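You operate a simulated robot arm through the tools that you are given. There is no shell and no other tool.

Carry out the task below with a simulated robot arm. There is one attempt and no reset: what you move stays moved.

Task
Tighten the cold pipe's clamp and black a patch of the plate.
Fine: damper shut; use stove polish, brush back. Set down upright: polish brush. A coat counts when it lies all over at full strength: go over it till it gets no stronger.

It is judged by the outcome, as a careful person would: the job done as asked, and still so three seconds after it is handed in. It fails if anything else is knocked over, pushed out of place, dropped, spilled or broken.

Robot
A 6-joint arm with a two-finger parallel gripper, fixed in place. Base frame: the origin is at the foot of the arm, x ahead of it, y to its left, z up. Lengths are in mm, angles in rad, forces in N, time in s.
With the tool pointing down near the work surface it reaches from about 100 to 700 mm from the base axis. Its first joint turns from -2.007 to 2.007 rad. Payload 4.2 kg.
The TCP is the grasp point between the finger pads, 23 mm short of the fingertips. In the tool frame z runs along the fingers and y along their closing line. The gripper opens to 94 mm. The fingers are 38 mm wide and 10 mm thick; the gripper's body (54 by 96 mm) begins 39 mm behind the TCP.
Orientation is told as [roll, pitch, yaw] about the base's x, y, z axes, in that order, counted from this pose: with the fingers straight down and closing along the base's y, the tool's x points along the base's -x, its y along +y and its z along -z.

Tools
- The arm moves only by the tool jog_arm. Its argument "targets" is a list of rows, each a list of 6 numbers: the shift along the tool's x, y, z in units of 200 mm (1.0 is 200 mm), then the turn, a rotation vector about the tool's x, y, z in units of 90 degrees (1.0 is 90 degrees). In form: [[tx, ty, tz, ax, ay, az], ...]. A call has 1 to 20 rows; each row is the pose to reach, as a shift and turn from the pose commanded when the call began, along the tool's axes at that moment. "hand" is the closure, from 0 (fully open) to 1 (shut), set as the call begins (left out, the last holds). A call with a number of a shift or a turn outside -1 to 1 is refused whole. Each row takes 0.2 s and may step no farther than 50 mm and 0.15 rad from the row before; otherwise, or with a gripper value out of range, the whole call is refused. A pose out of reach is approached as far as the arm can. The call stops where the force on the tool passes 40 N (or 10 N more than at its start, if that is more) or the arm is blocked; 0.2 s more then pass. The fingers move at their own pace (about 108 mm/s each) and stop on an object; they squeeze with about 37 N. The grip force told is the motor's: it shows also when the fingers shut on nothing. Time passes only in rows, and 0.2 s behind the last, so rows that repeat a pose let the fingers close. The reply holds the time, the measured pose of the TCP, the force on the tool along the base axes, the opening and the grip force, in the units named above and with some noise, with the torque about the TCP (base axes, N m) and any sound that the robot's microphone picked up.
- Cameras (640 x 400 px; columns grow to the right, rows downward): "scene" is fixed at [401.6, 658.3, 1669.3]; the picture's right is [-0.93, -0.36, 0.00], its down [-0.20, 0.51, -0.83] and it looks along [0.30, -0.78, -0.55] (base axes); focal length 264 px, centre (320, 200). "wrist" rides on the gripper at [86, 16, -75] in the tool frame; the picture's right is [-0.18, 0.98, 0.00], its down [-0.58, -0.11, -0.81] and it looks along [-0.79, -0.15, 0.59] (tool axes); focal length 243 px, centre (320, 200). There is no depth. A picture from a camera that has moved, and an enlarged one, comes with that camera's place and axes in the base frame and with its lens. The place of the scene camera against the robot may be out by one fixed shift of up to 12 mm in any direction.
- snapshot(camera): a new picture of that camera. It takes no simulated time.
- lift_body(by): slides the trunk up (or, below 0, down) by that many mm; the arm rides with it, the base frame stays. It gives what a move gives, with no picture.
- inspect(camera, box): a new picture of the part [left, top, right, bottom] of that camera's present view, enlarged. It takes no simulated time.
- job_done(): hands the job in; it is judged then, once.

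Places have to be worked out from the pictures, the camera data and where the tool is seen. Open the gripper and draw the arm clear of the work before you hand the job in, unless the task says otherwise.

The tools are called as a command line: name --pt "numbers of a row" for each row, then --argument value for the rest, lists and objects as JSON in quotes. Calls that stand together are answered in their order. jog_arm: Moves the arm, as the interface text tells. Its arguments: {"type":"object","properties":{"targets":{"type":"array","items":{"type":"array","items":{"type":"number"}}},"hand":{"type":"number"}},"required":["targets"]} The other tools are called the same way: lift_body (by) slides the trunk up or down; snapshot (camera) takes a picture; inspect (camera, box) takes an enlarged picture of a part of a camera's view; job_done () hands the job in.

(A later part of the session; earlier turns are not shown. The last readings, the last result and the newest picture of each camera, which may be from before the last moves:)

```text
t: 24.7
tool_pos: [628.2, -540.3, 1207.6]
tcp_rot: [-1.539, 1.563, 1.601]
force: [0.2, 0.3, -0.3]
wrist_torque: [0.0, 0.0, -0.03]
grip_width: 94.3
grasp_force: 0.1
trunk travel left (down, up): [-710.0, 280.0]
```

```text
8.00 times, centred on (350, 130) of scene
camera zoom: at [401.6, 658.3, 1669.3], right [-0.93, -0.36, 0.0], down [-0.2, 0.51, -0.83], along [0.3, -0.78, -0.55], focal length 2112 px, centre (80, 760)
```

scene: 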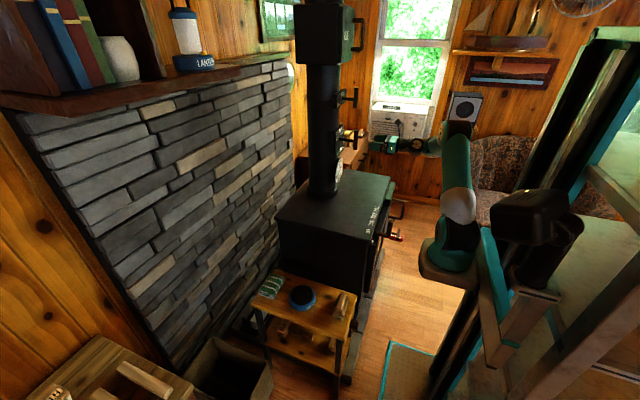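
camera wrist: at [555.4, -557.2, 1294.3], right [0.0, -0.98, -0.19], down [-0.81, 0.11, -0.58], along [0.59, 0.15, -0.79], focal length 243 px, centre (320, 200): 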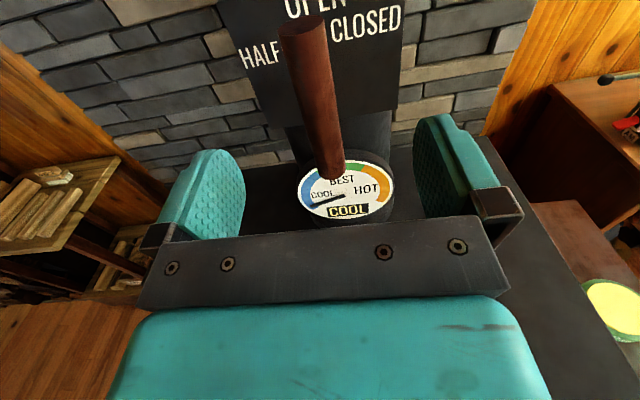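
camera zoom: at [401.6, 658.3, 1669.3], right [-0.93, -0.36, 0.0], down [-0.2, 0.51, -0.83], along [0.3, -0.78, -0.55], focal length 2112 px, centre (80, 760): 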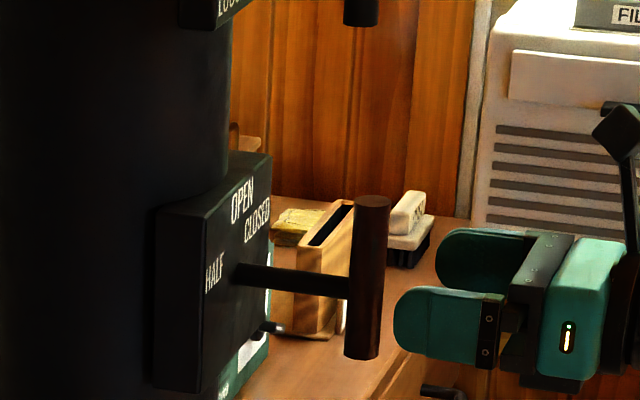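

The bar is centred laterally. Its centre is at z≈1207 with the stem about 8 mm lower, so I take it at the stem height and close.

jog_arm --pt "-0.02 0 0.12 0 0 0" --pt "-0.038 0 0.235 0 0 0"

snapshot --camera "wrist"

inspect --camera "scene" --box '[310, 105, 390, 155]'

```text
t: 25.3
tool_pos: [676.5, -540.1, 1199.7]
tcp_rot: [-1.464, 1.566, 1.676]
force: [0.1, 0.0, -0.5]
wrist_torque: [-0.02, 0.02, 0.0]
grip_width: 93.8
grasp_force: 0.1
trunk travel left (down, up): [-710.0, 280.0]
```

```text
taken
camera wrist: at [602.6, -557.2, 1286.8], right [0.0, -0.98, -0.19], down [-0.81, 0.11, -0.58], along [0.59, 0.15, -0.79], focal length 243 px, centre (320, 200)
```

wrist: 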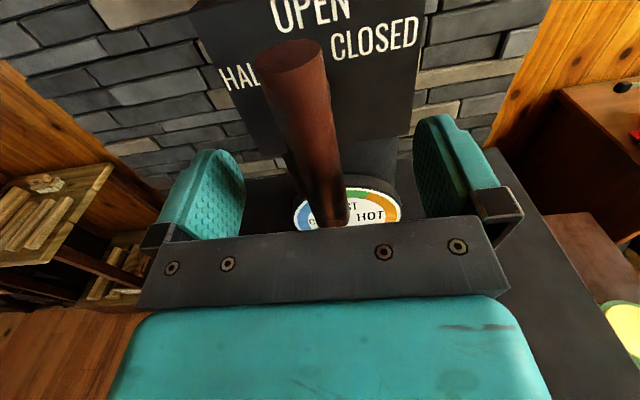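

```text
8.00 times, centred on (350, 130) of scene
camera zoom: at [401.6, 658.3, 1669.3], right [-0.93, -0.36, 0.0], down [-0.2, 0.51, -0.83], along [0.3, -0.78, -0.55], focal length 2112 px, centre (80, 760)
```

zoom: 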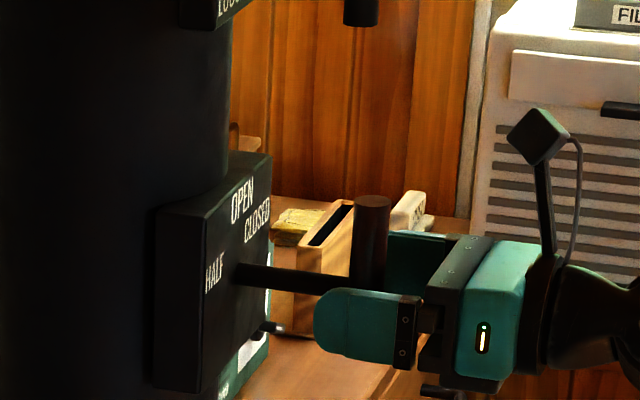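

jog_arm --pt "0 0 0 0 0 0" --pt "0 0 0 0 0 0" --pt "0 0 0 0 0 0" --hand 1

jog_arm --pt "0 0 0 0 0 0.05" --pt "0 0 0 0 0 0.1" --pt "0 0 0 0 0 0.15" --pt "0 0 0 0 0 0.2"

snapshot --camera "wrist"

```text
t: 26.1
tool_pos: [676.6, -539.8, 1200.2]
tcp_rot: [-1.409, 1.565, 1.729]
force: [2.3, -1.3, -0.6]
wrist_torque: [-0.47, -0.07, -0.04]
grip_width: 21.8
grasp_force: 45.0
trunk travel left (down, up): [-710.0, 280.0]
```

```text
t: 27.1
tool_pos: [673.6, -540.4, 1200.7]
tcp_rot: [-1.571, 1.256, 1.569]
force: [-7.9, 1.3, 1.8]
wrist_torque: [-3.1, -0.13, 0.06]
grip_width: 33.8
grasp_force: 45.0
trunk travel left (down, up): [-710.0, 280.0]
```

```text
taken
camera wrist: at [601.3, -582.8, 1277.3], right [0.0, -0.88, -0.48], down [-0.81, 0.29, -0.52], along [0.59, 0.39, -0.71], focal length 243 px, centre (320, 200)
```

wrist: 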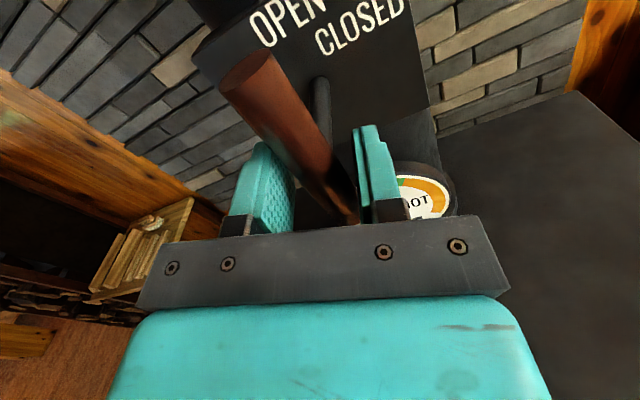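

The bar did not follow; torque rose to 3 N·m and the fingers were forced open, so clockwise is stopped (or very stiff). I turn back at once and look.

jog_arm --pt "0 0 0 0 0 -0.05" --pt "0 0 0 0 0 -0.1" --pt "0 0 0 0 0 -0.15" --pt "0 0 0 0 0 -0.2"

snapshot --camera "wrist"

inspect --camera "scene" --box '[310, 105, 390, 155]'

```text
t: 28.1
tool_pos: [674.9, -540.8, 1199.3]
tcp_rot: [-1.588, 1.564, 1.554]
force: [-8.9, 2.8, 2.3]
wrist_torque: [-0.33, 0.3, 0.0]
grip_width: 22.1
grasp_force: 45.2
trunk travel left (down, up): [-710.0, 280.0]
```

```text
taken
camera wrist: at [601.6, -557.3, 1286.7], right [0.0, -0.98, -0.19], down [-0.81, 0.11, -0.58], along [0.59, 0.15, -0.79], focal length 243 px, centre (320, 200)
```

wrist: 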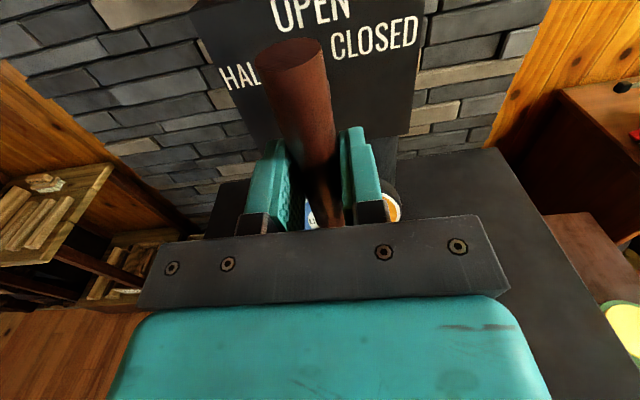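

```text
8.00 times, centred on (350, 130) of scene
camera zoom: at [401.6, 658.3, 1669.3], right [-0.93, -0.36, 0.0], down [-0.2, 0.51, -0.83], along [0.3, -0.78, -0.55], focal length 2112 px, centre (80, 760)
```

zoom: 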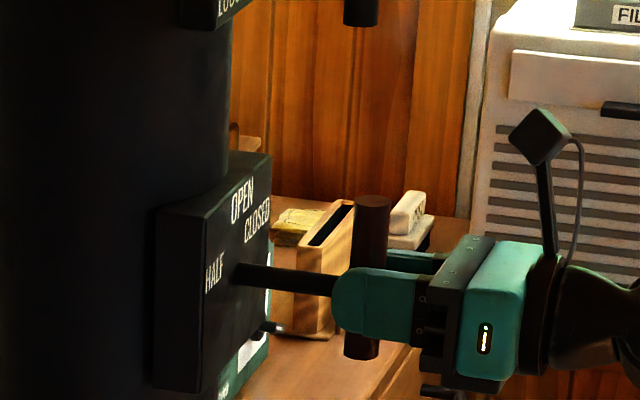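

The bar hasn't moved from OPEN. I try the other way (anticlockwise) gently and watch whether it follows.

jog_arm --pt "0 0 0 0 0 -0.04" --pt "0 0 0 0 0 -0.08" --pt "0 0 0 0 0 -0.12"

snapshot --camera "wrist"

```text
t: 28.9
tool_pos: [675.7, -540.7, 1199.3]
tcp_rot: [1.571, 1.389, -1.572]
force: [-11.1, 4.0, -1.9]
wrist_torque: [0.05, -1.41, 0.21]
grip_width: 21.8
grasp_force: 45.2
trunk travel left (down, up): [-710.0, 280.0]
```

```text
taken
camera wrist: at [601.6, -540.8, 1288.3], right [0.0, -1.0, 0.0], down [-0.81, 0.0, -0.59], along [0.59, 0.0, -0.81], focal length 243 px, centre (320, 200)
```

wrist: 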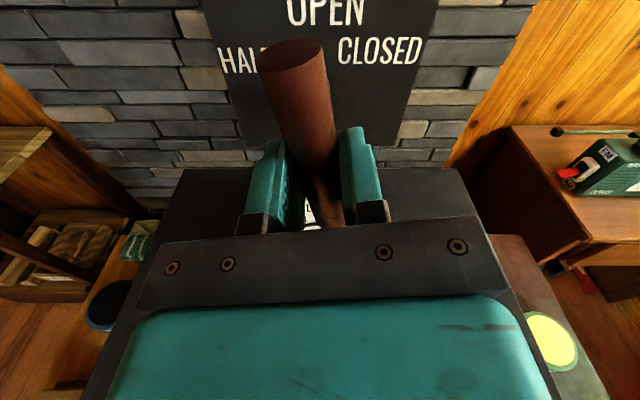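

It follows anticlockwise with no resistance, so OPEN is the clockwise stop and the travel is the other way round. I turn on anticlockwise, watching for stops and sounds.

jog_arm --pt "0 0 0 0 0 -0.06" --pt "0 0 0 0 0 -0.12" --pt "0 0 0 0 0 -0.18" --pt "0 0 0 0 0 -0.24" --pt "0 0 0 0 0 -0.3" --pt "0 0 0 0 0 -0.36" --pt "0 0 0 0 0 -0.42" --pt "0 0 0 0 0 -0.48" --pt "0 0 0 0 0 -0.54"

snapshot --camera "wrist"

inspect --camera "scene" --box '[310, 105, 390, 155]'

```text
t: 30.9
tool_pos: [674.7, -540.4, 1200.9]
tcp_rot: [1.57, 0.539, -1.572]
force: [-1.2, -5.8, 2.4]
wrist_torque: [-0.01, -0.54, 0.7]
grip_width: 21.6
grasp_force: 44.7
trunk travel left (down, up): [-710.0, 280.0]
```

```text
taken
camera wrist: at [601.7, -474.5, 1258.6], right [0.0, -0.66, 0.75], down [-0.81, -0.44, -0.39], along [0.59, -0.61, -0.53], focal length 243 px, centre (320, 200)
```

wrist: 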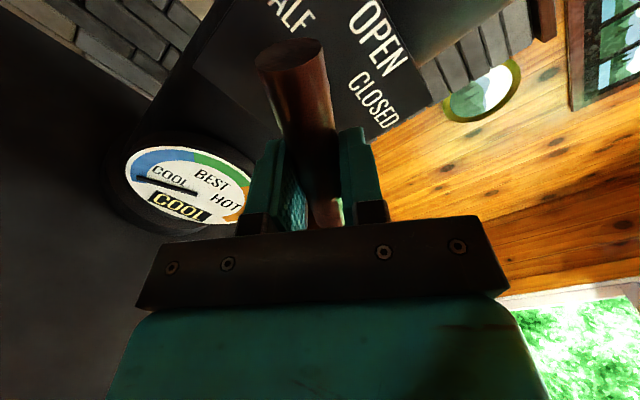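

```text
8.00 times, centred on (350, 130) of scene
camera zoom: at [401.6, 658.3, 1669.3], right [-0.93, -0.36, 0.0], down [-0.2, 0.51, -0.83], along [0.3, -0.78, -0.55], focal length 2112 px, centre (80, 760)
```

zoom: 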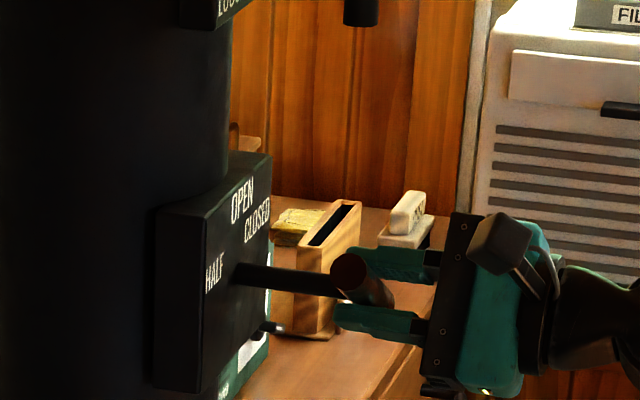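

It follows freely to about -59° near HALF. I carry on anticlockwise.

jog_arm --pt "0 0 0 0 0 -0.06" --pt "0 0 0 0 0 -0.12" --pt "0 0 0 0 0 -0.18" --pt "0 0 0 0 0 -0.24" --pt "0 0 0 0 0 -0.3" --pt "0 0 0 0 0 -0.36" --pt "0 0 0 0 0 -0.42" --pt "0 0 0 0 0 -0.48" --pt "0 0 0 0 0 -0.54"

snapshot --camera "wrist"

inspect --camera "scene" --box '[310, 105, 390, 155]'

```text
t: 32.9
tool_pos: [673.1, -540.7, 1199.9]
tcp_rot: [1.571, -0.307, -1.571]
force: [-9.9, -0.6, 6.3]
wrist_torque: [2.14, -0.07, 0.19]
grip_width: 33.6
grasp_force: 45.3
trunk travel left (down, up): [-710.0, 280.0]
```

```text
taken
camera wrist: at [600.8, -453.1, 1189.7], right [0.0, 0.12, 0.99], down [-0.81, -0.59, 0.07], along [0.59, -0.8, 0.1], focal length 243 px, centre (320, 200)
```

wrist: 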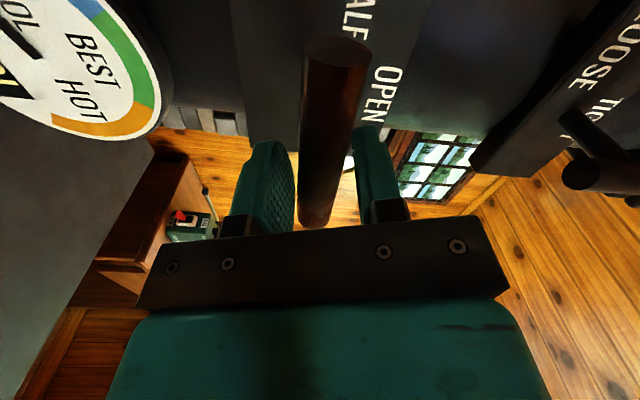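

```text
8.00 times, centred on (350, 130) of scene
camera zoom: at [401.6, 658.3, 1669.3], right [-0.93, -0.36, 0.0], down [-0.2, 0.51, -0.83], along [0.3, -0.78, -0.55], focal length 2112 px, centre (80, 760)
```

zoom: 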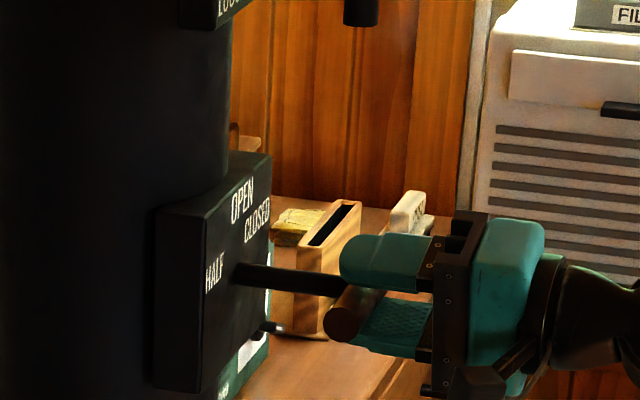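

It hit a stop at about -90° (long end pointing left). So the travel is 0 to -90°; before deciding, I relax, release and back off to read the plate properly.

jog_arm --pt "0 0 0 0 0 0.06" --pt "0 0 0 0 0 0.12" --pt "0 0 0 0 0 0.17"

jog_arm --pt "0 0 0 0 0 0" --pt "0 0 0 0 0 0" --pt "0 0 0 0 0 0" --pt "0 0 0 0 0 0" --hand 0

jog_arm --pt "0 0 -0.2 0 0 0" --pt "0 0 -0.4 0 0 0" --pt "0 0 -0.6 0 0 0"

snapshot --camera "wrist"

inspect --camera "scene" --box '[320, 115, 384, 155]'

```text
t: 33.7
tool_pos: [674.8, -540.7, 1200.2]
tcp_rot: [1.571, -0.038, -1.573]
force: [-12.8, 0.6, 1.8]
wrist_torque: [1.25, 0.02, -0.06]
grip_width: 22.6
grasp_force: 45.0
trunk travel left (down, up): [-710.0, 280.0]
```

```text
t: 34.7
tool_pos: [675.7, -539.9, 1199.4]
tcp_rot: [1.571, -0.04, -1.57]
force: [-0.3, 0.5, 1.0]
wrist_torque: [-0.01, -0.01, 0.03]
grip_width: 94.1
grasp_force: 0.0
trunk travel left (down, up): [-710.0, 280.0]
```

```text
t: 35.5
tool_pos: [557.9, -539.3, 1199.5]
tcp_rot: [1.569, -0.04, -1.57]
force: [0.4, -0.2, 0.0]
wrist_torque: [0.0, 0.02, -0.02]
grip_width: 94.2
grasp_force: 0.0
trunk travel left (down, up): [-710.0, 280.0]
```

```text
taken
camera wrist: at [484.1, -452.5, 1212.5], right [0.0, -0.14, 0.99], down [-0.81, -0.59, -0.08], along [0.59, -0.8, -0.12], focal length 243 px, centre (320, 200)
```

wrist: 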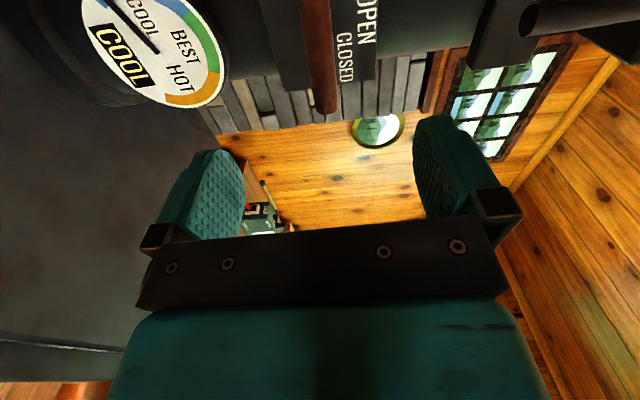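

```text
10.00 times, centred on (352, 135) of scene
camera zoom: at [401.6, 658.3, 1669.3], right [-0.93, -0.36, 0.0], down [-0.2, 0.51, -0.83], along [0.3, -0.78, -0.55], focal length 2640 px, centre (0, 850)
```

zoom: 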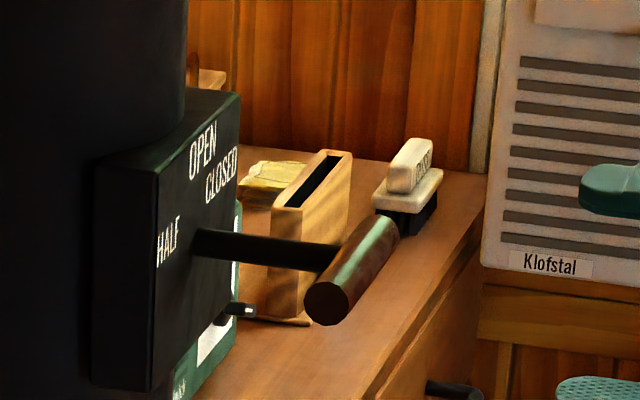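

The bar is now horizontal. I unwind the roll so the camera hangs below again, then take a level look at the plate.

jog_arm --pt "0 0 -0.05 0 0 -0.09" --pt "0 0 -0.1 0 0 -0.18" --pt "0 0 -0.15 0 0 -0.27" --pt "0 0 -0.2 0 0 -0.36" --pt "0 0 -0.25 0 0 -0.45" --pt "0 0 -0.3 0 0 -0.54" --pt "0 0 -0.35 0 0 -0.63" --pt "0 0 -0.4 0 0 -0.72" --pt "0 0 -0.45 0 0 -0.81" --pt "0 0 -0.5 0 0 -0.9" --pt "0 0 -0.5 0 0 -0.975"

jog_arm --pt "-0.06 0.02 0 0 0.09 0" --pt "-0.12 0.04 0 0 0.18 0" --pt "-0.18 0.06 0 0 0.27 0" --pt "-0.24 0.08 0 0 0.36 0" --pt "-0.3 0.1 0 0 0.45 0" --pt "-0.36 0.12 0 0 0.54 0" --pt "-0.4 0.15 0 0 0.6 0"

snapshot --camera "wrist"

inspect --camera "wrist" --box '[240, 80, 400, 180]'

```text
t: 37.9
tool_pos: [514.4, -540.5, 1201.2]
tcp_rot: [-0.107, -1.524, 0.069]
force: [0.3, 0.4, -0.2]
wrist_torque: [0.02, -0.01, 0.02]
grip_width: 94.2
grasp_force: 0.0
out of reach, approached as far as the arm can: row 2, 3, 4, 5, 6, 7, 8, 9, 10, 11
trunk travel left (down, up): [-710.0, 280.0]
```

```text
t: 39.5
tool_pos: [523.1, -511.6, 1282.1]
tcp_rot: [-0.005, -0.581, -0.038]
force: [-0.6, -0.1, -0.3]
wrist_torque: [0.01, -0.04, 0.0]
grip_width: 94.1
grasp_force: 0.1
trunk travel left (down, up): [-710.0, 280.0]
```

```text
taken
camera wrist: at [410.7, -490.0, 1297.2], right [0.19, 0.98, 0.1], down [0.04, -0.11, 0.99], along [0.98, -0.19, -0.06], focal length 243 px, centre (320, 200)
```

wrist: 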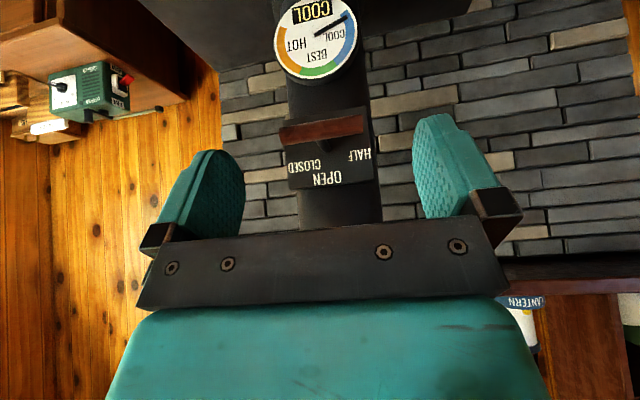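

```text
4.00 times, centred on (320, 130) of wrist
camera zoom: at [410.7, -490.0, 1297.2], right [0.19, 0.98, 0.1], down [0.04, -0.11, 0.99], along [0.98, -0.19, -0.06], focal length 970 px, centre (320, 480)
```

zoom: 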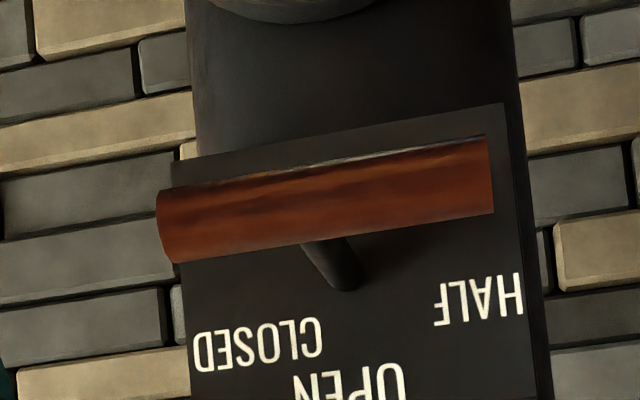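

The travel 0…-90° doesn't match the plate labels as I first read them, so I take a closer, squarer look at the plate before deciding.

jog_arm --pt "0.08 -0.08 0.125 0 0 0" --pt "0.165 -0.16 0.25 0 0 0"

inspect --camera "wrist" --box '[240, 110, 400, 210]'

snapshot --camera "wrist"

```text
t: 40.1
tool_pos: [520.9, -541.8, 1224.1]
tcp_rot: [-0.005, -0.582, -0.039]
force: [-1.0, -0.2, 0.4]
wrist_torque: [-0.01, 0.0, -0.03]
grip_width: 94.0
grasp_force: 0.1
trunk travel left (down, up): [-710.0, 280.0]
```

```text
4.00 times, centred on (320, 160) of wrist
camera zoom: at [409.6, -521.7, 1238.0], right [0.19, 0.98, 0.1], down [0.04, -0.11, 0.99], along [0.98, -0.19, -0.06], focal length 970 px, centre (320, 360)
```

zoom: 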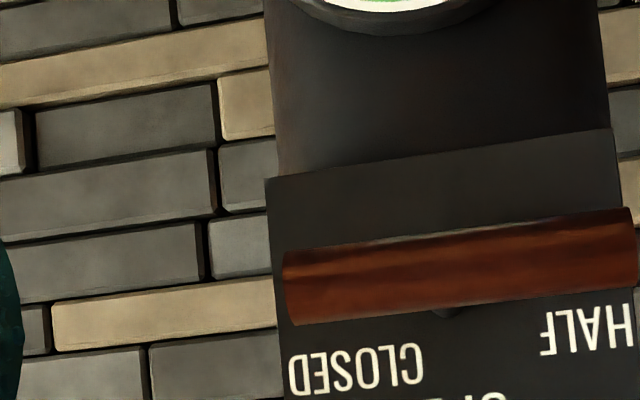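

```text
taken
camera wrist: at [409.6, -521.7, 1238.0], right [0.19, 0.98, 0.1], down [0.04, -0.11, 0.99], along [0.98, -0.19, -0.06], focal length 243 px, centre (320, 200)
```

wrist: 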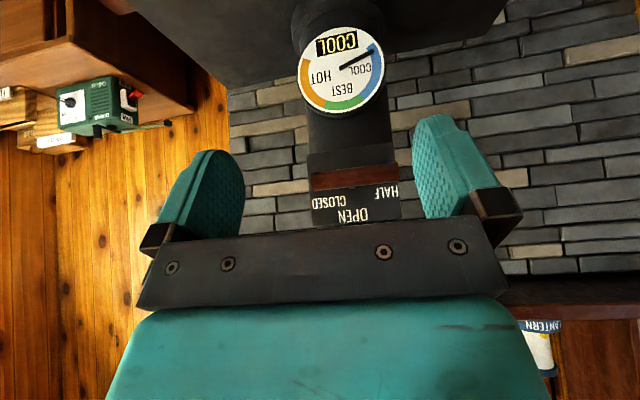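

The plate labels read OPEN (top), CLOSED (upper right) and HALF (left), yet the handle stopped dead at OPEN when turned clockwise. I'll re-grip the bar and test the clockwise direction again carefully. First I level the tool in front of it.

jog_arm --pt "-0.02 0 0.03 0 -0.09 0" --pt "-0.04 0 0.06 0 -0.18 0" --pt "-0.06 0 0.09 0 -0.27 0" --pt "-0.08 0 0.12 0 -0.36 0" --pt "-0.1 0 0.15 0 -0.45 0" --pt "-0.12 0 0.19 0 -0.54 0" --pt "-0.147 0.0075 0.222 0 -0.63 0"

jog_arm --pt "0 0 0 -0.025 0 0"

jog_arm --pt "0 0 0 0 0 -0.09" --pt "0 0 0 0 0 -0.18" --pt "0 0 0 0 0 -0.27" --pt "0 0 0 0 0 -0.36" --pt "0 0 0 0 0 -0.45" --pt "0 0 0 0 0 -0.54" --pt "0 0 0 0 0 -0.63" --pt "0 0 0 0 0 -0.72" --pt "0 0 0 0 0 -0.81" --pt "0 0 0 0 0 -0.9" --pt "0 0 0 0 0 -0.99"

snapshot --camera "wrist"

```text
t: 41.7
tool_pos: [567.8, -542.8, 1200.3]
tcp_rot: [-2.536, -1.568, 2.492]
force: [-0.5, 1.0, 0.6]
wrist_torque: [0.0, 0.01, -0.02]
grip_width: 94.1
grasp_force: 0.1
trunk travel left (down, up): [-710.0, 280.0]
```

```text
t: 42.1
tool_pos: [570.3, -543.4, 1200.2]
tcp_rot: [-2.284, -1.566, 2.284]
force: [-0.7, 0.0, 0.7]
wrist_torque: [0.01, 0.04, 0.0]
grip_width: 94.0
grasp_force: 0.0
trunk travel left (down, up): [-710.0, 280.0]
```

```text
t: 44.5
tool_pos: [569.5, -542.7, 1199.5]
tcp_rot: [-1.575, -0.01, 1.568]
force: [0.5, 0.4, -0.4]
wrist_torque: [0.0, 0.02, -0.01]
grip_width: 94.0
grasp_force: 0.1
trunk travel left (down, up): [-710.0, 280.0]
```

```text
taken
camera wrist: at [495.5, -629.5, 1183.2], right [0.0, 0.19, -0.98], down [-0.81, 0.58, 0.11], along [0.59, 0.79, 0.16], focal length 243 px, centre (320, 200)
```

wrist: 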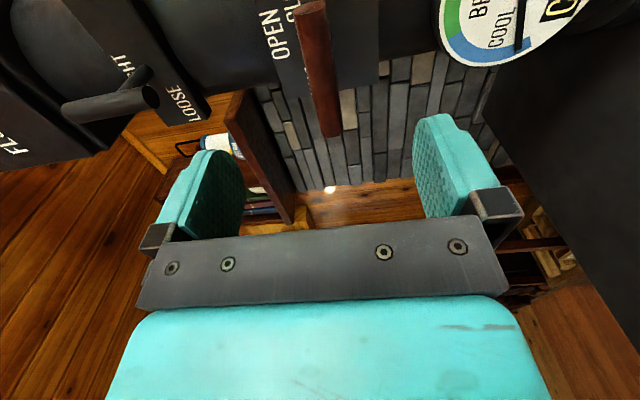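

Now rolled to match the horizontal bar, I advance straddling it and close.

jog_arm --pt "0 0 0.2 0 0 0.015" --pt "0 0 0.4 0 0 0.03" --pt "0.005 -0.005 0.53 0 0 0.03"

snapshot --camera "wrist"

```text
t: 45.3
tool_pos: [674.3, -543.7, 1202.7]
tcp_rot: [-1.573, -0.06, 1.57]
force: [0.0, 0.2, 1.2]
wrist_torque: [0.01, 0.03, 0.03]
grip_width: 93.8
grasp_force: 0.1
trunk travel left (down, up): [-710.0, 280.0]
```

```text
taken
camera wrist: at [601.1, -630.4, 1181.1], right [0.0, 0.24, -0.97], down [-0.81, 0.58, 0.14], along [0.59, 0.78, 0.2], focal length 243 px, centre (320, 200)
```

wrist: 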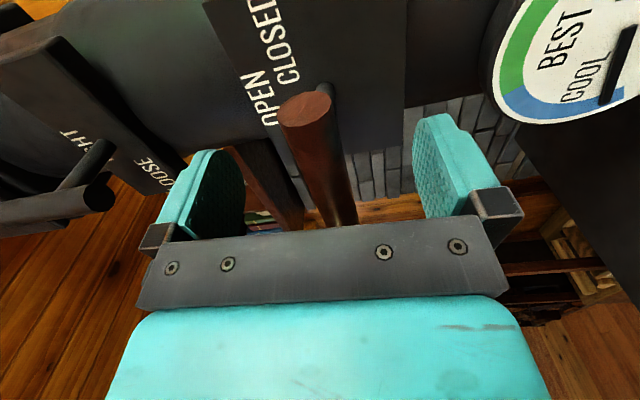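

jog_arm --pt "0.0 0.015 0 0 0 0"

jog_arm --pt "0 0 0 0 0 0" --pt "0 0 0 0 0 0" --pt "0 0 0 0 0 0" --hand 1

```text
t: 45.7
tool_pos: [675.1, -544.3, 1199.3]
tcp_rot: [-1.571, -0.06, 1.568]
force: [0.6, -0.5, 0.2]
wrist_torque: [-0.02, 0.02, -0.04]
grip_width: 93.9
grasp_force: 0.1
trunk travel left (down, up): [-710.0, 280.0]
```

```text
t: 46.5
tool_pos: [674.8, -544.8, 1201.2]
tcp_rot: [-1.572, -0.061, 1.569]
force: [3.9, -2.8, 5.4]
wrist_torque: [0.03, -0.01, -0.13]
grip_width: 22.2
grasp_force: 44.8
trunk travel left (down, up): [-710.0, 280.0]
```

Gripped. I turn it clockwise back toward OPEN (about 80°) around the stem.

jog_arm --pt "0 0.002 0 0 0 0.06" --pt "0 0.004 0 0 0 0.12" --pt "-0.001 0.006 0 0 0 0.18" --pt "-0.001 0.0075 0 0 0 0.24" --pt "-0.002 0.009 0 0 0 0.3" --pt "-0.003 0.0105 0 0 0 0.36" --pt "-0.004 0.012 0 0 0 0.42" --pt "-0.0055 0.0137 0 0 0 0.48" --pt "-0.007 0.015 0 0 0 0.54" --pt "-0.0085 0.016 0 0 0 0.6" --pt "-0.01 0.017 0 0 0 0.66" --pt "-0.0115 0.018 0 0 0 0.72" --pt "-0.0135 0.019 0 0 0 0.78" --pt "-0.0145 0.0195 0 0 0 0.84" --pt "-0.0165 0.0198 0 0 0 0.9"

snapshot --camera "wrist"

```text
t: 49.7
tool_pos: [675.0, -541.2, 1195.0]
tcp_rot: [-1.606, -1.475, 1.604]
force: [15.6, -20.2, 23.4]
wrist_torque: [0.08, 0.93, -0.15]
grip_width: 21.9
grasp_force: 45.7
trunk travel left (down, up): [-710.0, 280.0]
```

```text
taken
camera wrist: at [602.1, -532.9, 1108.1], right [0.0, 1.0, 0.09], down [-0.81, -0.05, 0.59], along [0.59, -0.07, 0.8], focal length 243 px, centre (320, 200)
```

wrist: 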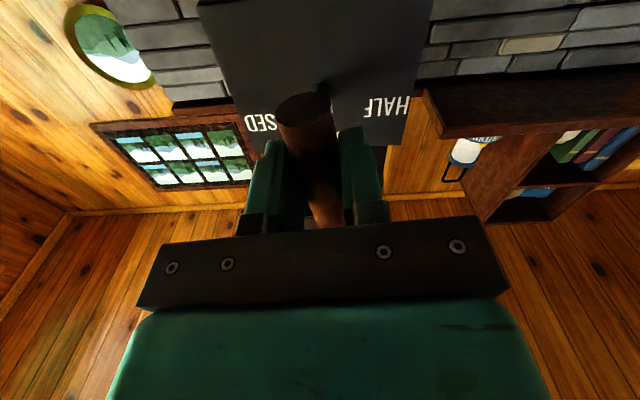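

The bar is back near -5°, with some side load. I relieve that and try past OPEN in small clockwise steps.

jog_arm --pt "-0.025 -0.018 0 0 0 0" --pt "-0.025 -0.018 0 0 0 0.06"

jog_arm --pt "0 0 0 0 0 0.03" --pt "0 0 0 0 0 0.06"

snapshot --camera "wrist"

```text
t: 50.5
tool_pos: [674.6, -540.1, 1196.4]
tcp_rot: [0.713, -1.559, -0.705]
force: [-9.0, 12.5, -7.3]
wrist_torque: [-0.71, -1.32, 0.28]
grip_width: 21.9
grasp_force: 44.7
trunk travel left (down, up): [-710.0, 280.0]
stopped in row 2: the force on the tool passed its limit at 48 N (the readings are from after the stop); the commanded pose is now the measured one
```

```text
t: 51.1
tool_pos: [676.2, -540.2, 1194.7]
tcp_rot: [1.487, -1.472, -1.48]
force: [-9.5, 12.3, -5.3]
wrist_torque: [-2.26, 0.23, 0.06]
grip_width: 24.7
grasp_force: 45.1
trunk travel left (down, up): [-710.0, 280.0]
```

```text
taken
camera wrist: at [601.2, -516.4, 1112.4], right [0.0, 0.96, 0.28], down [-0.8, -0.17, 0.57], along [0.6, -0.22, 0.77], focal length 243 px, centre (320, 200)
```

wrist: 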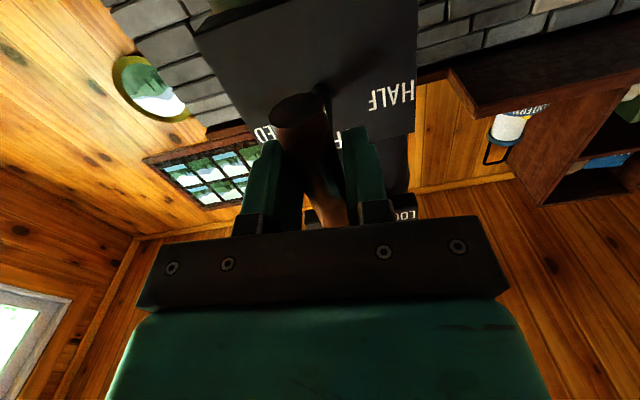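

Same hard stop at OPEN, so clockwise isn't possible as things stand. I release, back off and look at the rest of the stove (air lever, front) for anything related.

jog_arm --pt "0 0 0 0 0 -0.04" --pt "0 0 0 0 0 -0.07"

jog_arm --pt "0 0 0 0 0 0" --pt "0 0 0 0 0 0" --pt "0 0 0 0 0 0" --pt "0 0 0 0 0 0" --hand 0

jog_arm --pt "0 0 -0.2 0 0 0" --pt "0 0 -0.4 0 0 0" --pt "0 0 -0.6 0 0 0"

inspect --camera "scene" --box '[340, 170, 440, 232]'

inspect --camera "scene" --box '[320, 220, 448, 300]'

```text
t: 51.7
tool_pos: [675.4, -540.4, 1196.4]
tcp_rot: [-0.901, -1.558, 0.907]
force: [-7.9, 15.2, 0.2]
wrist_torque: [-0.04, 0.09, 0.01]
grip_width: 21.9
grasp_force: 44.3
trunk travel left (down, up): [-710.0, 280.0]
```

```text
t: 52.7
tool_pos: [675.1, -541.4, 1194.9]
tcp_rot: [-0.849, -1.559, 0.857]
force: [-0.5, -0.8, 0.0]
wrist_torque: [0.03, -0.02, -0.02]
grip_width: 94.1
grasp_force: 0.1
trunk travel left (down, up): [-710.0, 280.0]
```

```text
t: 53.5
tool_pos: [553.2, -541.7, 1198.3]
tcp_rot: [-0.855, -1.556, 0.862]
force: [0.0, 0.5, -0.4]
wrist_torque: [0.03, 0.01, 0.0]
grip_width: 94.1
grasp_force: 0.0
trunk travel left (down, up): [-710.0, 280.0]
```

```text
6.40 times, centred on (390, 201) of scene
camera zoom: at [401.6, 658.3, 1669.3], right [-0.93, -0.36, 0.0], down [-0.2, 0.51, -0.83], along [0.3, -0.78, -0.55], focal length 1690 px, centre (-128, 194)
```

zoom: 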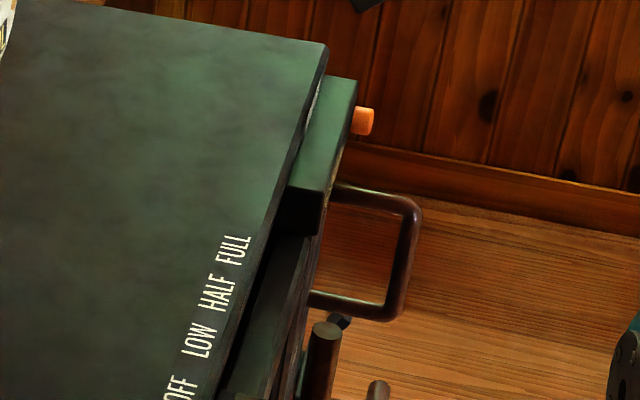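

```text
5.00 times, centred on (384, 260) of scene
camera zoom: at [401.6, 658.3, 1669.3], right [-0.93, -0.36, 0.0], down [-0.2, 0.51, -0.83], along [0.3, -0.78, -0.55], focal length 1320 px, centre (0, -100)
```

zoom: 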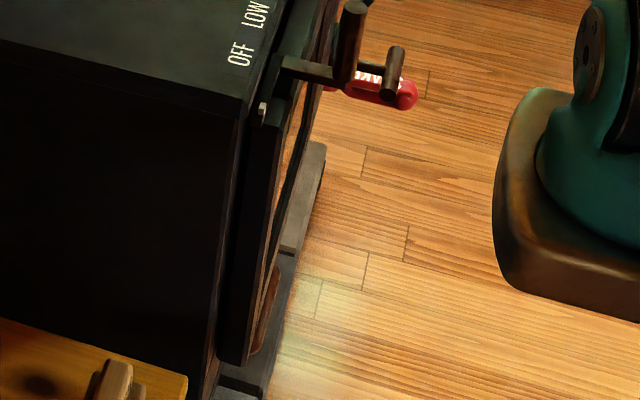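

The air slide below is a separate control (OFF). I take a close head-on look at the damper plate, to check for marks that say how the handle points.

jog_arm --pt "-0.08 0 0 0 0.08 0" --pt "-0.16 0 0 0 0.17 0" --pt "-0.24 0 0.05 0 0.26 0" --pt "-0.32 0 0.1 0 0.35 0" --pt "-0.42 0 0.17 0 0.44 0" --pt "-0.42 0 0.25 0 0.53 0" --pt "-0.42 0 0.33 0 0.6 0"

snapshot --camera "wrist"

inspect --camera "wrist" --box '[224, 50, 416, 170]'

```text
t: 55.1
tool_pos: [610.0, -538.1, 1269.3]
tcp_rot: [-0.01, -0.617, 0.011]
force: [0.0, 0.5, 0.0]
wrist_torque: [-0.02, 0.03, -0.01]
grip_width: 94.0
grasp_force: 0.1
out of reach, approached as far as the arm can: row 7
trunk travel left (down, up): [-710.0, 280.0]
```

```text
taken
camera wrist: at [497.5, -522.4, 1280.9], right [0.14, 0.98, 0.1], down [0.01, -0.1, 0.99], along [0.99, -0.14, -0.02], focal length 243 px, centre (320, 200)
```

wrist: 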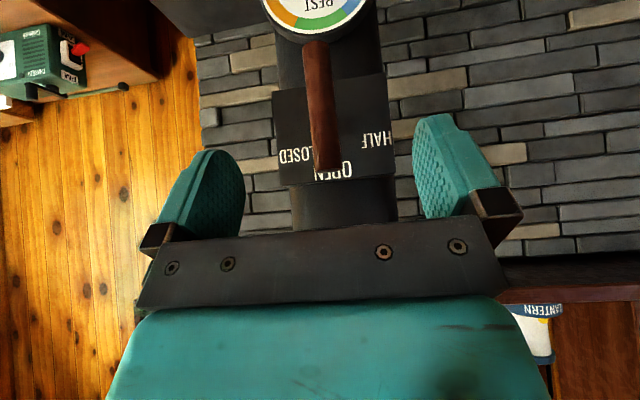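

```text
3.33 times, centred on (320, 110) of wrist
camera zoom: at [497.5, -522.4, 1280.9], right [0.14, 0.98, 0.1], down [0.01, -0.1, 0.99], along [0.99, -0.14, -0.02], focal length 809 px, centre (320, 500)
```

zoom: 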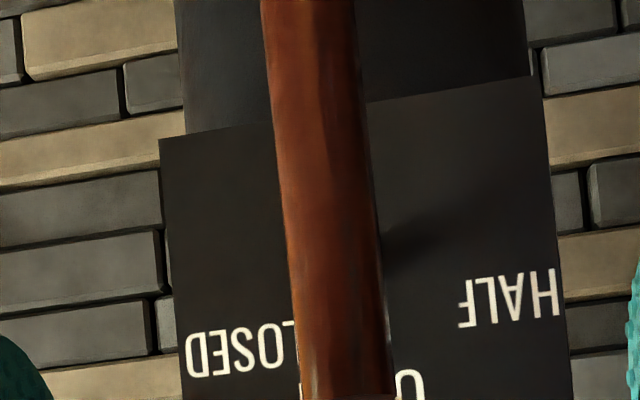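

No pointer marks, and the geometry is clear: labels sit on a circle around the stem. One possibility left is that the handle has to be pulled out or pushed in to pass the OPEN stop, so I go back, grip it and test that gently.

jog_arm --pt "0.06 0 0 0 -0.09 0" --pt "0.12 0 0.02 0 -0.18 0" --pt "0.18 0 0.04 0 -0.27 0" --pt "0.24 0 0.06 0 -0.36 0" --pt "0.3 -0.005 0.09 0 -0.45 0" --pt "0.35 -0.01 0.12 0 -0.54 0" --pt "0.383 -0.015 0.15 0 -0.607 0"

snapshot --camera "wrist"

```text
t: 56.7
tool_pos: [567.0, -542.0, 1201.5]
tcp_rot: [-2.172, -1.561, 2.178]
force: [0.4, 0.6, 0.4]
wrist_torque: [0.01, 0.02, -0.01]
grip_width: 94.0
grasp_force: 0.1
trunk travel left (down, up): [-710.0, 280.0]
```

```text
taken
camera wrist: at [493.9, -527.7, 1114.3], right [-0.01, 0.98, 0.18], down [-0.81, -0.11, 0.58], along [0.59, -0.14, 0.8], focal length 243 px, centre (320, 200)
```

wrist: 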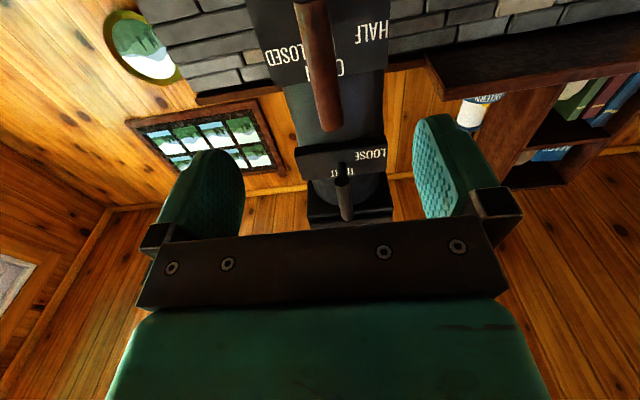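

jog_arm --pt "0 0.002 0.18 0 0 0" --pt "0 0.004 0.36 0 0 0" --pt "0 0.006 0.54 0 0 0"

jog_arm --pt "0 0 0 0 0 0" --pt "0 0 0 0 0 0" --pt "0 0 0 0 0 0" --hand 1

jog_arm --pt "0 0 -0.02 0 0 0" --pt "0 0 -0.04 0 0 0"

```text
t: 57.5
tool_pos: [674.6, -541.0, 1201.8]
tcp_rot: [-1.919, -1.56, 1.926]
force: [-0.3, -0.4, 0.1]
wrist_torque: [0.02, 0.04, 0.0]
grip_width: 94.0
grasp_force: 0.1
trunk travel left (down, up): [-710.0, 280.0]
```

```text
t: 58.3
tool_pos: [675.7, -540.1, 1201.0]
tcp_rot: [-1.894, -1.562, 1.904]
force: [0.1, 3.6, -1.3]
wrist_torque: [-0.03, -0.11, 0.1]
grip_width: 21.8
grasp_force: 45.4
trunk travel left (down, up): [-710.0, 280.0]
```

```text
t: 58.8
tool_pos: [675.2, -540.4, 1200.4]
tcp_rot: [-1.851, -1.556, 1.857]
force: [32.2, -10.7, 1.8]
wrist_torque: [-0.02, 0.35, -0.09]
grip_width: 21.5
grasp_force: 44.8
trunk travel left (down, up): [-710.0, 280.0]
stopped in row 2: the force on the tool passed its limit at 45 N (the readings are from after the stop); the commanded pose is now the measured one
```

Pulling doesn't move it: 45 N for no travel. I test pushing in once.

jog_arm --pt "0 0 0.02 0 0 0" --pt "0 0 0.04 0 0 0" --pt "0 0 0.055 0 0 0"

```text
t: 59.5
tool_pos: [674.5, -538.9, 1201.1]
tcp_rot: [-1.8, -1.565, 1.804]
force: [-30.9, 5.9, -2.7]
wrist_torque: [0.03, -0.85, 0.12]
grip_width: 21.7
grasp_force: 44.9
trunk travel left (down, up): [-710.0, 280.0]
stopped in row 3: the force on the tool passed its limit at 49 N (the readings are from after the stop); the commanded pose is now the measured one
```

It's rigid axially too, so the handle's only travel is OPEN to 90° anticlockwise, with the bar across the pipe at the far end. That far stop must be shut, so I turn it there.

jog_arm --pt "0 0 -0.005 0 0 -0.06" --pt "0 0 -0.01 0 0 -0.12" --pt "0 0 -0.01 0 0 -0.18" --pt "0 0 -0.01 0 0 -0.24" --pt "0 0 -0.01 0 0 -0.3" --pt "0 0 -0.01 0 0 -0.36" --pt "0 0 -0.01 0 0 -0.42" --pt "0 0 -0.01 0 0 -0.48" --pt "0 0 -0.01 0 0 -0.54" --pt "0 0 -0.01 0 0 -0.6"

jog_arm --pt "0 0 0 0 0 -0.06" --pt "0 0 0 0 0 -0.12" --pt "0 0 0 0 0 -0.18" --pt "0 0 0 0 0 -0.24" --pt "0 0 0 0 0 -0.3"

snapshot --camera "wrist"

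```text
t: 61.6
tool_pos: [675.2, -539.3, 1200.9]
tcp_rot: [-1.574, -0.619, 1.577]
force: [-18.1, -7.5, 6.7]
wrist_torque: [0.0, 0.59, -1.02]
grip_width: 22.0
grasp_force: 44.8
trunk travel left (down, up): [-710.0, 280.0]
```

```text
t: 62.9
tool_pos: [676.0, -540.2, 1200.9]
tcp_rot: [-1.571, -0.15, 1.579]
force: [-25.0, -1.4, -3.5]
wrist_torque: [0.06, 0.01, 0.45]
grip_width: 22.0
grasp_force: 44.9
trunk travel left (down, up): [-710.0, 280.0]
```

```text
taken
camera wrist: at [603.2, -623.2, 1171.5], right [0.0, 0.33, -0.94], down [-0.81, 0.55, 0.19], along [0.58, 0.77, 0.27], focal length 243 px, centre (320, 200)
```

wrist: 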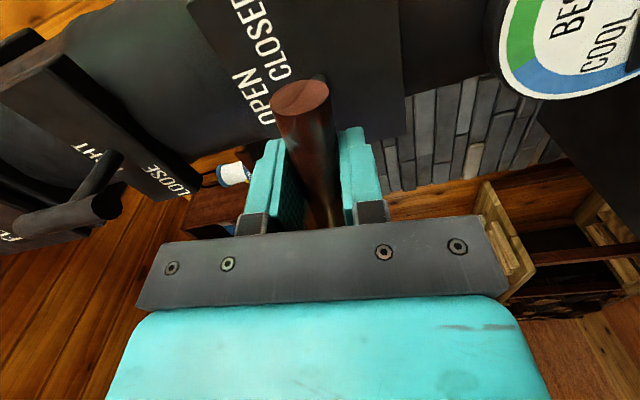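

At -81°, still free. I take the last degrees in small steps to the stop.

jog_arm --pt "0 0 -0.02 0 0 -0.03" --pt "0 0 -0.02 0 0 -0.06" --pt "0 0 -0.02 0 0 -0.09" --pt "0 0 -0.02 0 0 -0.115"

jog_arm --pt "0 0 0 0 0 -0.02" --pt "0 0 0 0 0 -0.04"

snapshot --camera "wrist"

```text
t: 63.9
tool_pos: [675.1, -538.0, 1200.3]
tcp_rot: [-1.573, 0.03, 1.581]
force: [36.0, -14.7, 10.6]
wrist_torque: [1.87, -0.08, -0.04]
grip_width: 22.6
grasp_force: 45.3
trunk travel left (down, up): [-710.0, 280.0]
```

```text
t: 64.5
tool_pos: [673.7, -537.9, 1199.8]
tcp_rot: [-1.572, 0.092, 1.581]
force: [28.7, -9.2, 13.8]
wrist_torque: [2.08, -0.08, 0.27]
grip_width: 24.6
grasp_force: 45.4
trunk travel left (down, up): [-710.0, 280.0]
```

```text
taken
camera wrist: at [602.1, -627.2, 1192.1], right [0.0, 0.09, -1.0], down [-0.81, 0.58, 0.05], along [0.58, 0.81, 0.07], focal length 243 px, centre (320, 200)
```

wrist: 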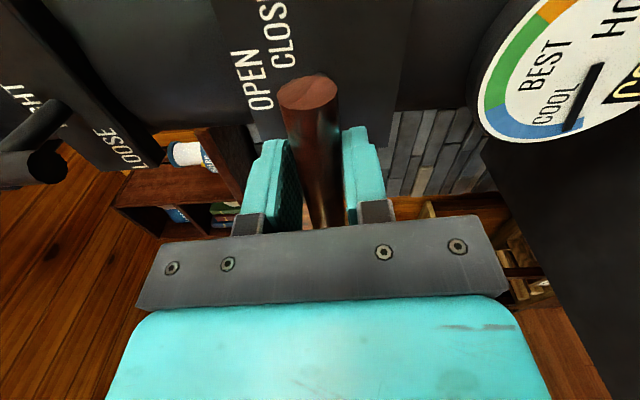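

The stop is reached at -90° with 2 N·m. I relax to it, open, back straight off and look.

jog_arm --pt "0 0 0.012 0 0 0.03" --pt "0 0 0.02 0 0 0.05"

jog_arm --pt "0 0 0 0 0 0" --pt "0 0 0 0 0 0" --pt "0 0 0 0 0 0" --pt "0 0 0 0 0 0" --hand 0

jog_arm --pt "0 0 -0.2 0 0 0" --pt "0 0 -0.4 0 0 0" --pt "0 0 -0.6 0 0 0"

inspect --camera "scene" --box '[320, 115, 384, 155]'

snapshot --camera "wrist"

```text
t: 65.0
tool_pos: [674.0, -538.9, 1201.2]
tcp_rot: [-1.57, 0.013, 1.578]
force: [-25.0, 14.7, 3.4]
wrist_torque: [0.93, 0.01, 0.68]
grip_width: 21.9
grasp_force: 45.0
trunk travel left (down, up): [-710.0, 280.0]
```

```text
t: 66.0
tool_pos: [677.2, -539.0, 1199.8]
tcp_rot: [-1.57, 0.014, 1.578]
force: [0.1, -0.3, 0.3]
wrist_torque: [0.01, 0.02, 0.04]
grip_width: 93.9
grasp_force: 0.1
trunk travel left (down, up): [-710.0, 280.0]
```

```text
t: 66.8
tool_pos: [559.3, -539.4, 1199.4]
tcp_rot: [-1.57, 0.015, 1.579]
force: [1.8, 0.3, -0.4]
wrist_torque: [0.02, -0.03, 0.01]
grip_width: 93.8
grasp_force: 0.1
trunk travel left (down, up): [-710.0, 280.0]
```

```text
10.00 times, centred on (352, 135) of scene
camera zoom: at [401.6, 658.3, 1669.3], right [-0.93, -0.36, 0.0], down [-0.2, 0.51, -0.83], along [0.3, -0.78, -0.55], focal length 2640 px, centre (0, 850)
```

zoom: 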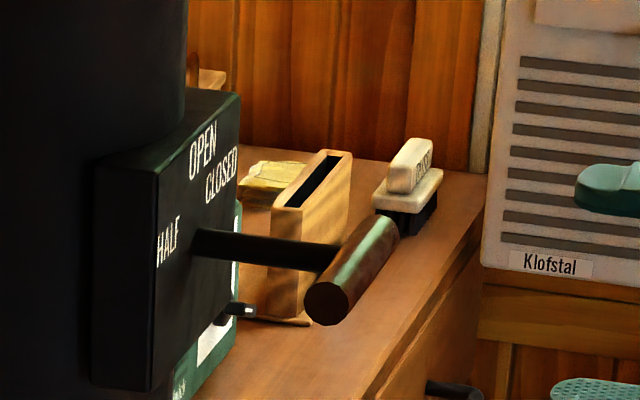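

```text
taken
camera wrist: at [487.2, -627.3, 1184.3], right [0.0, 0.17, -0.99], down [-0.81, 0.58, 0.1], along [0.58, 0.8, 0.14], focal length 243 px, centre (320, 200)
```

wrist: 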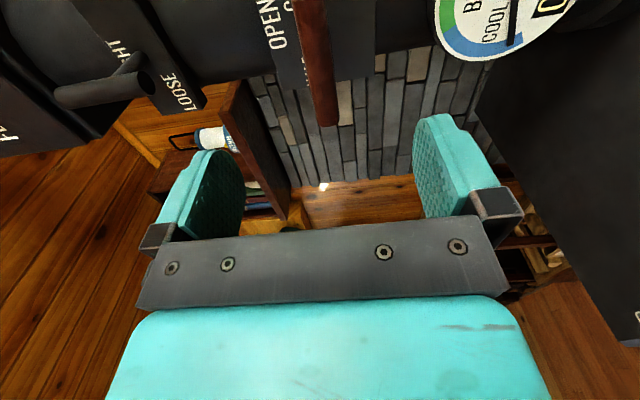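

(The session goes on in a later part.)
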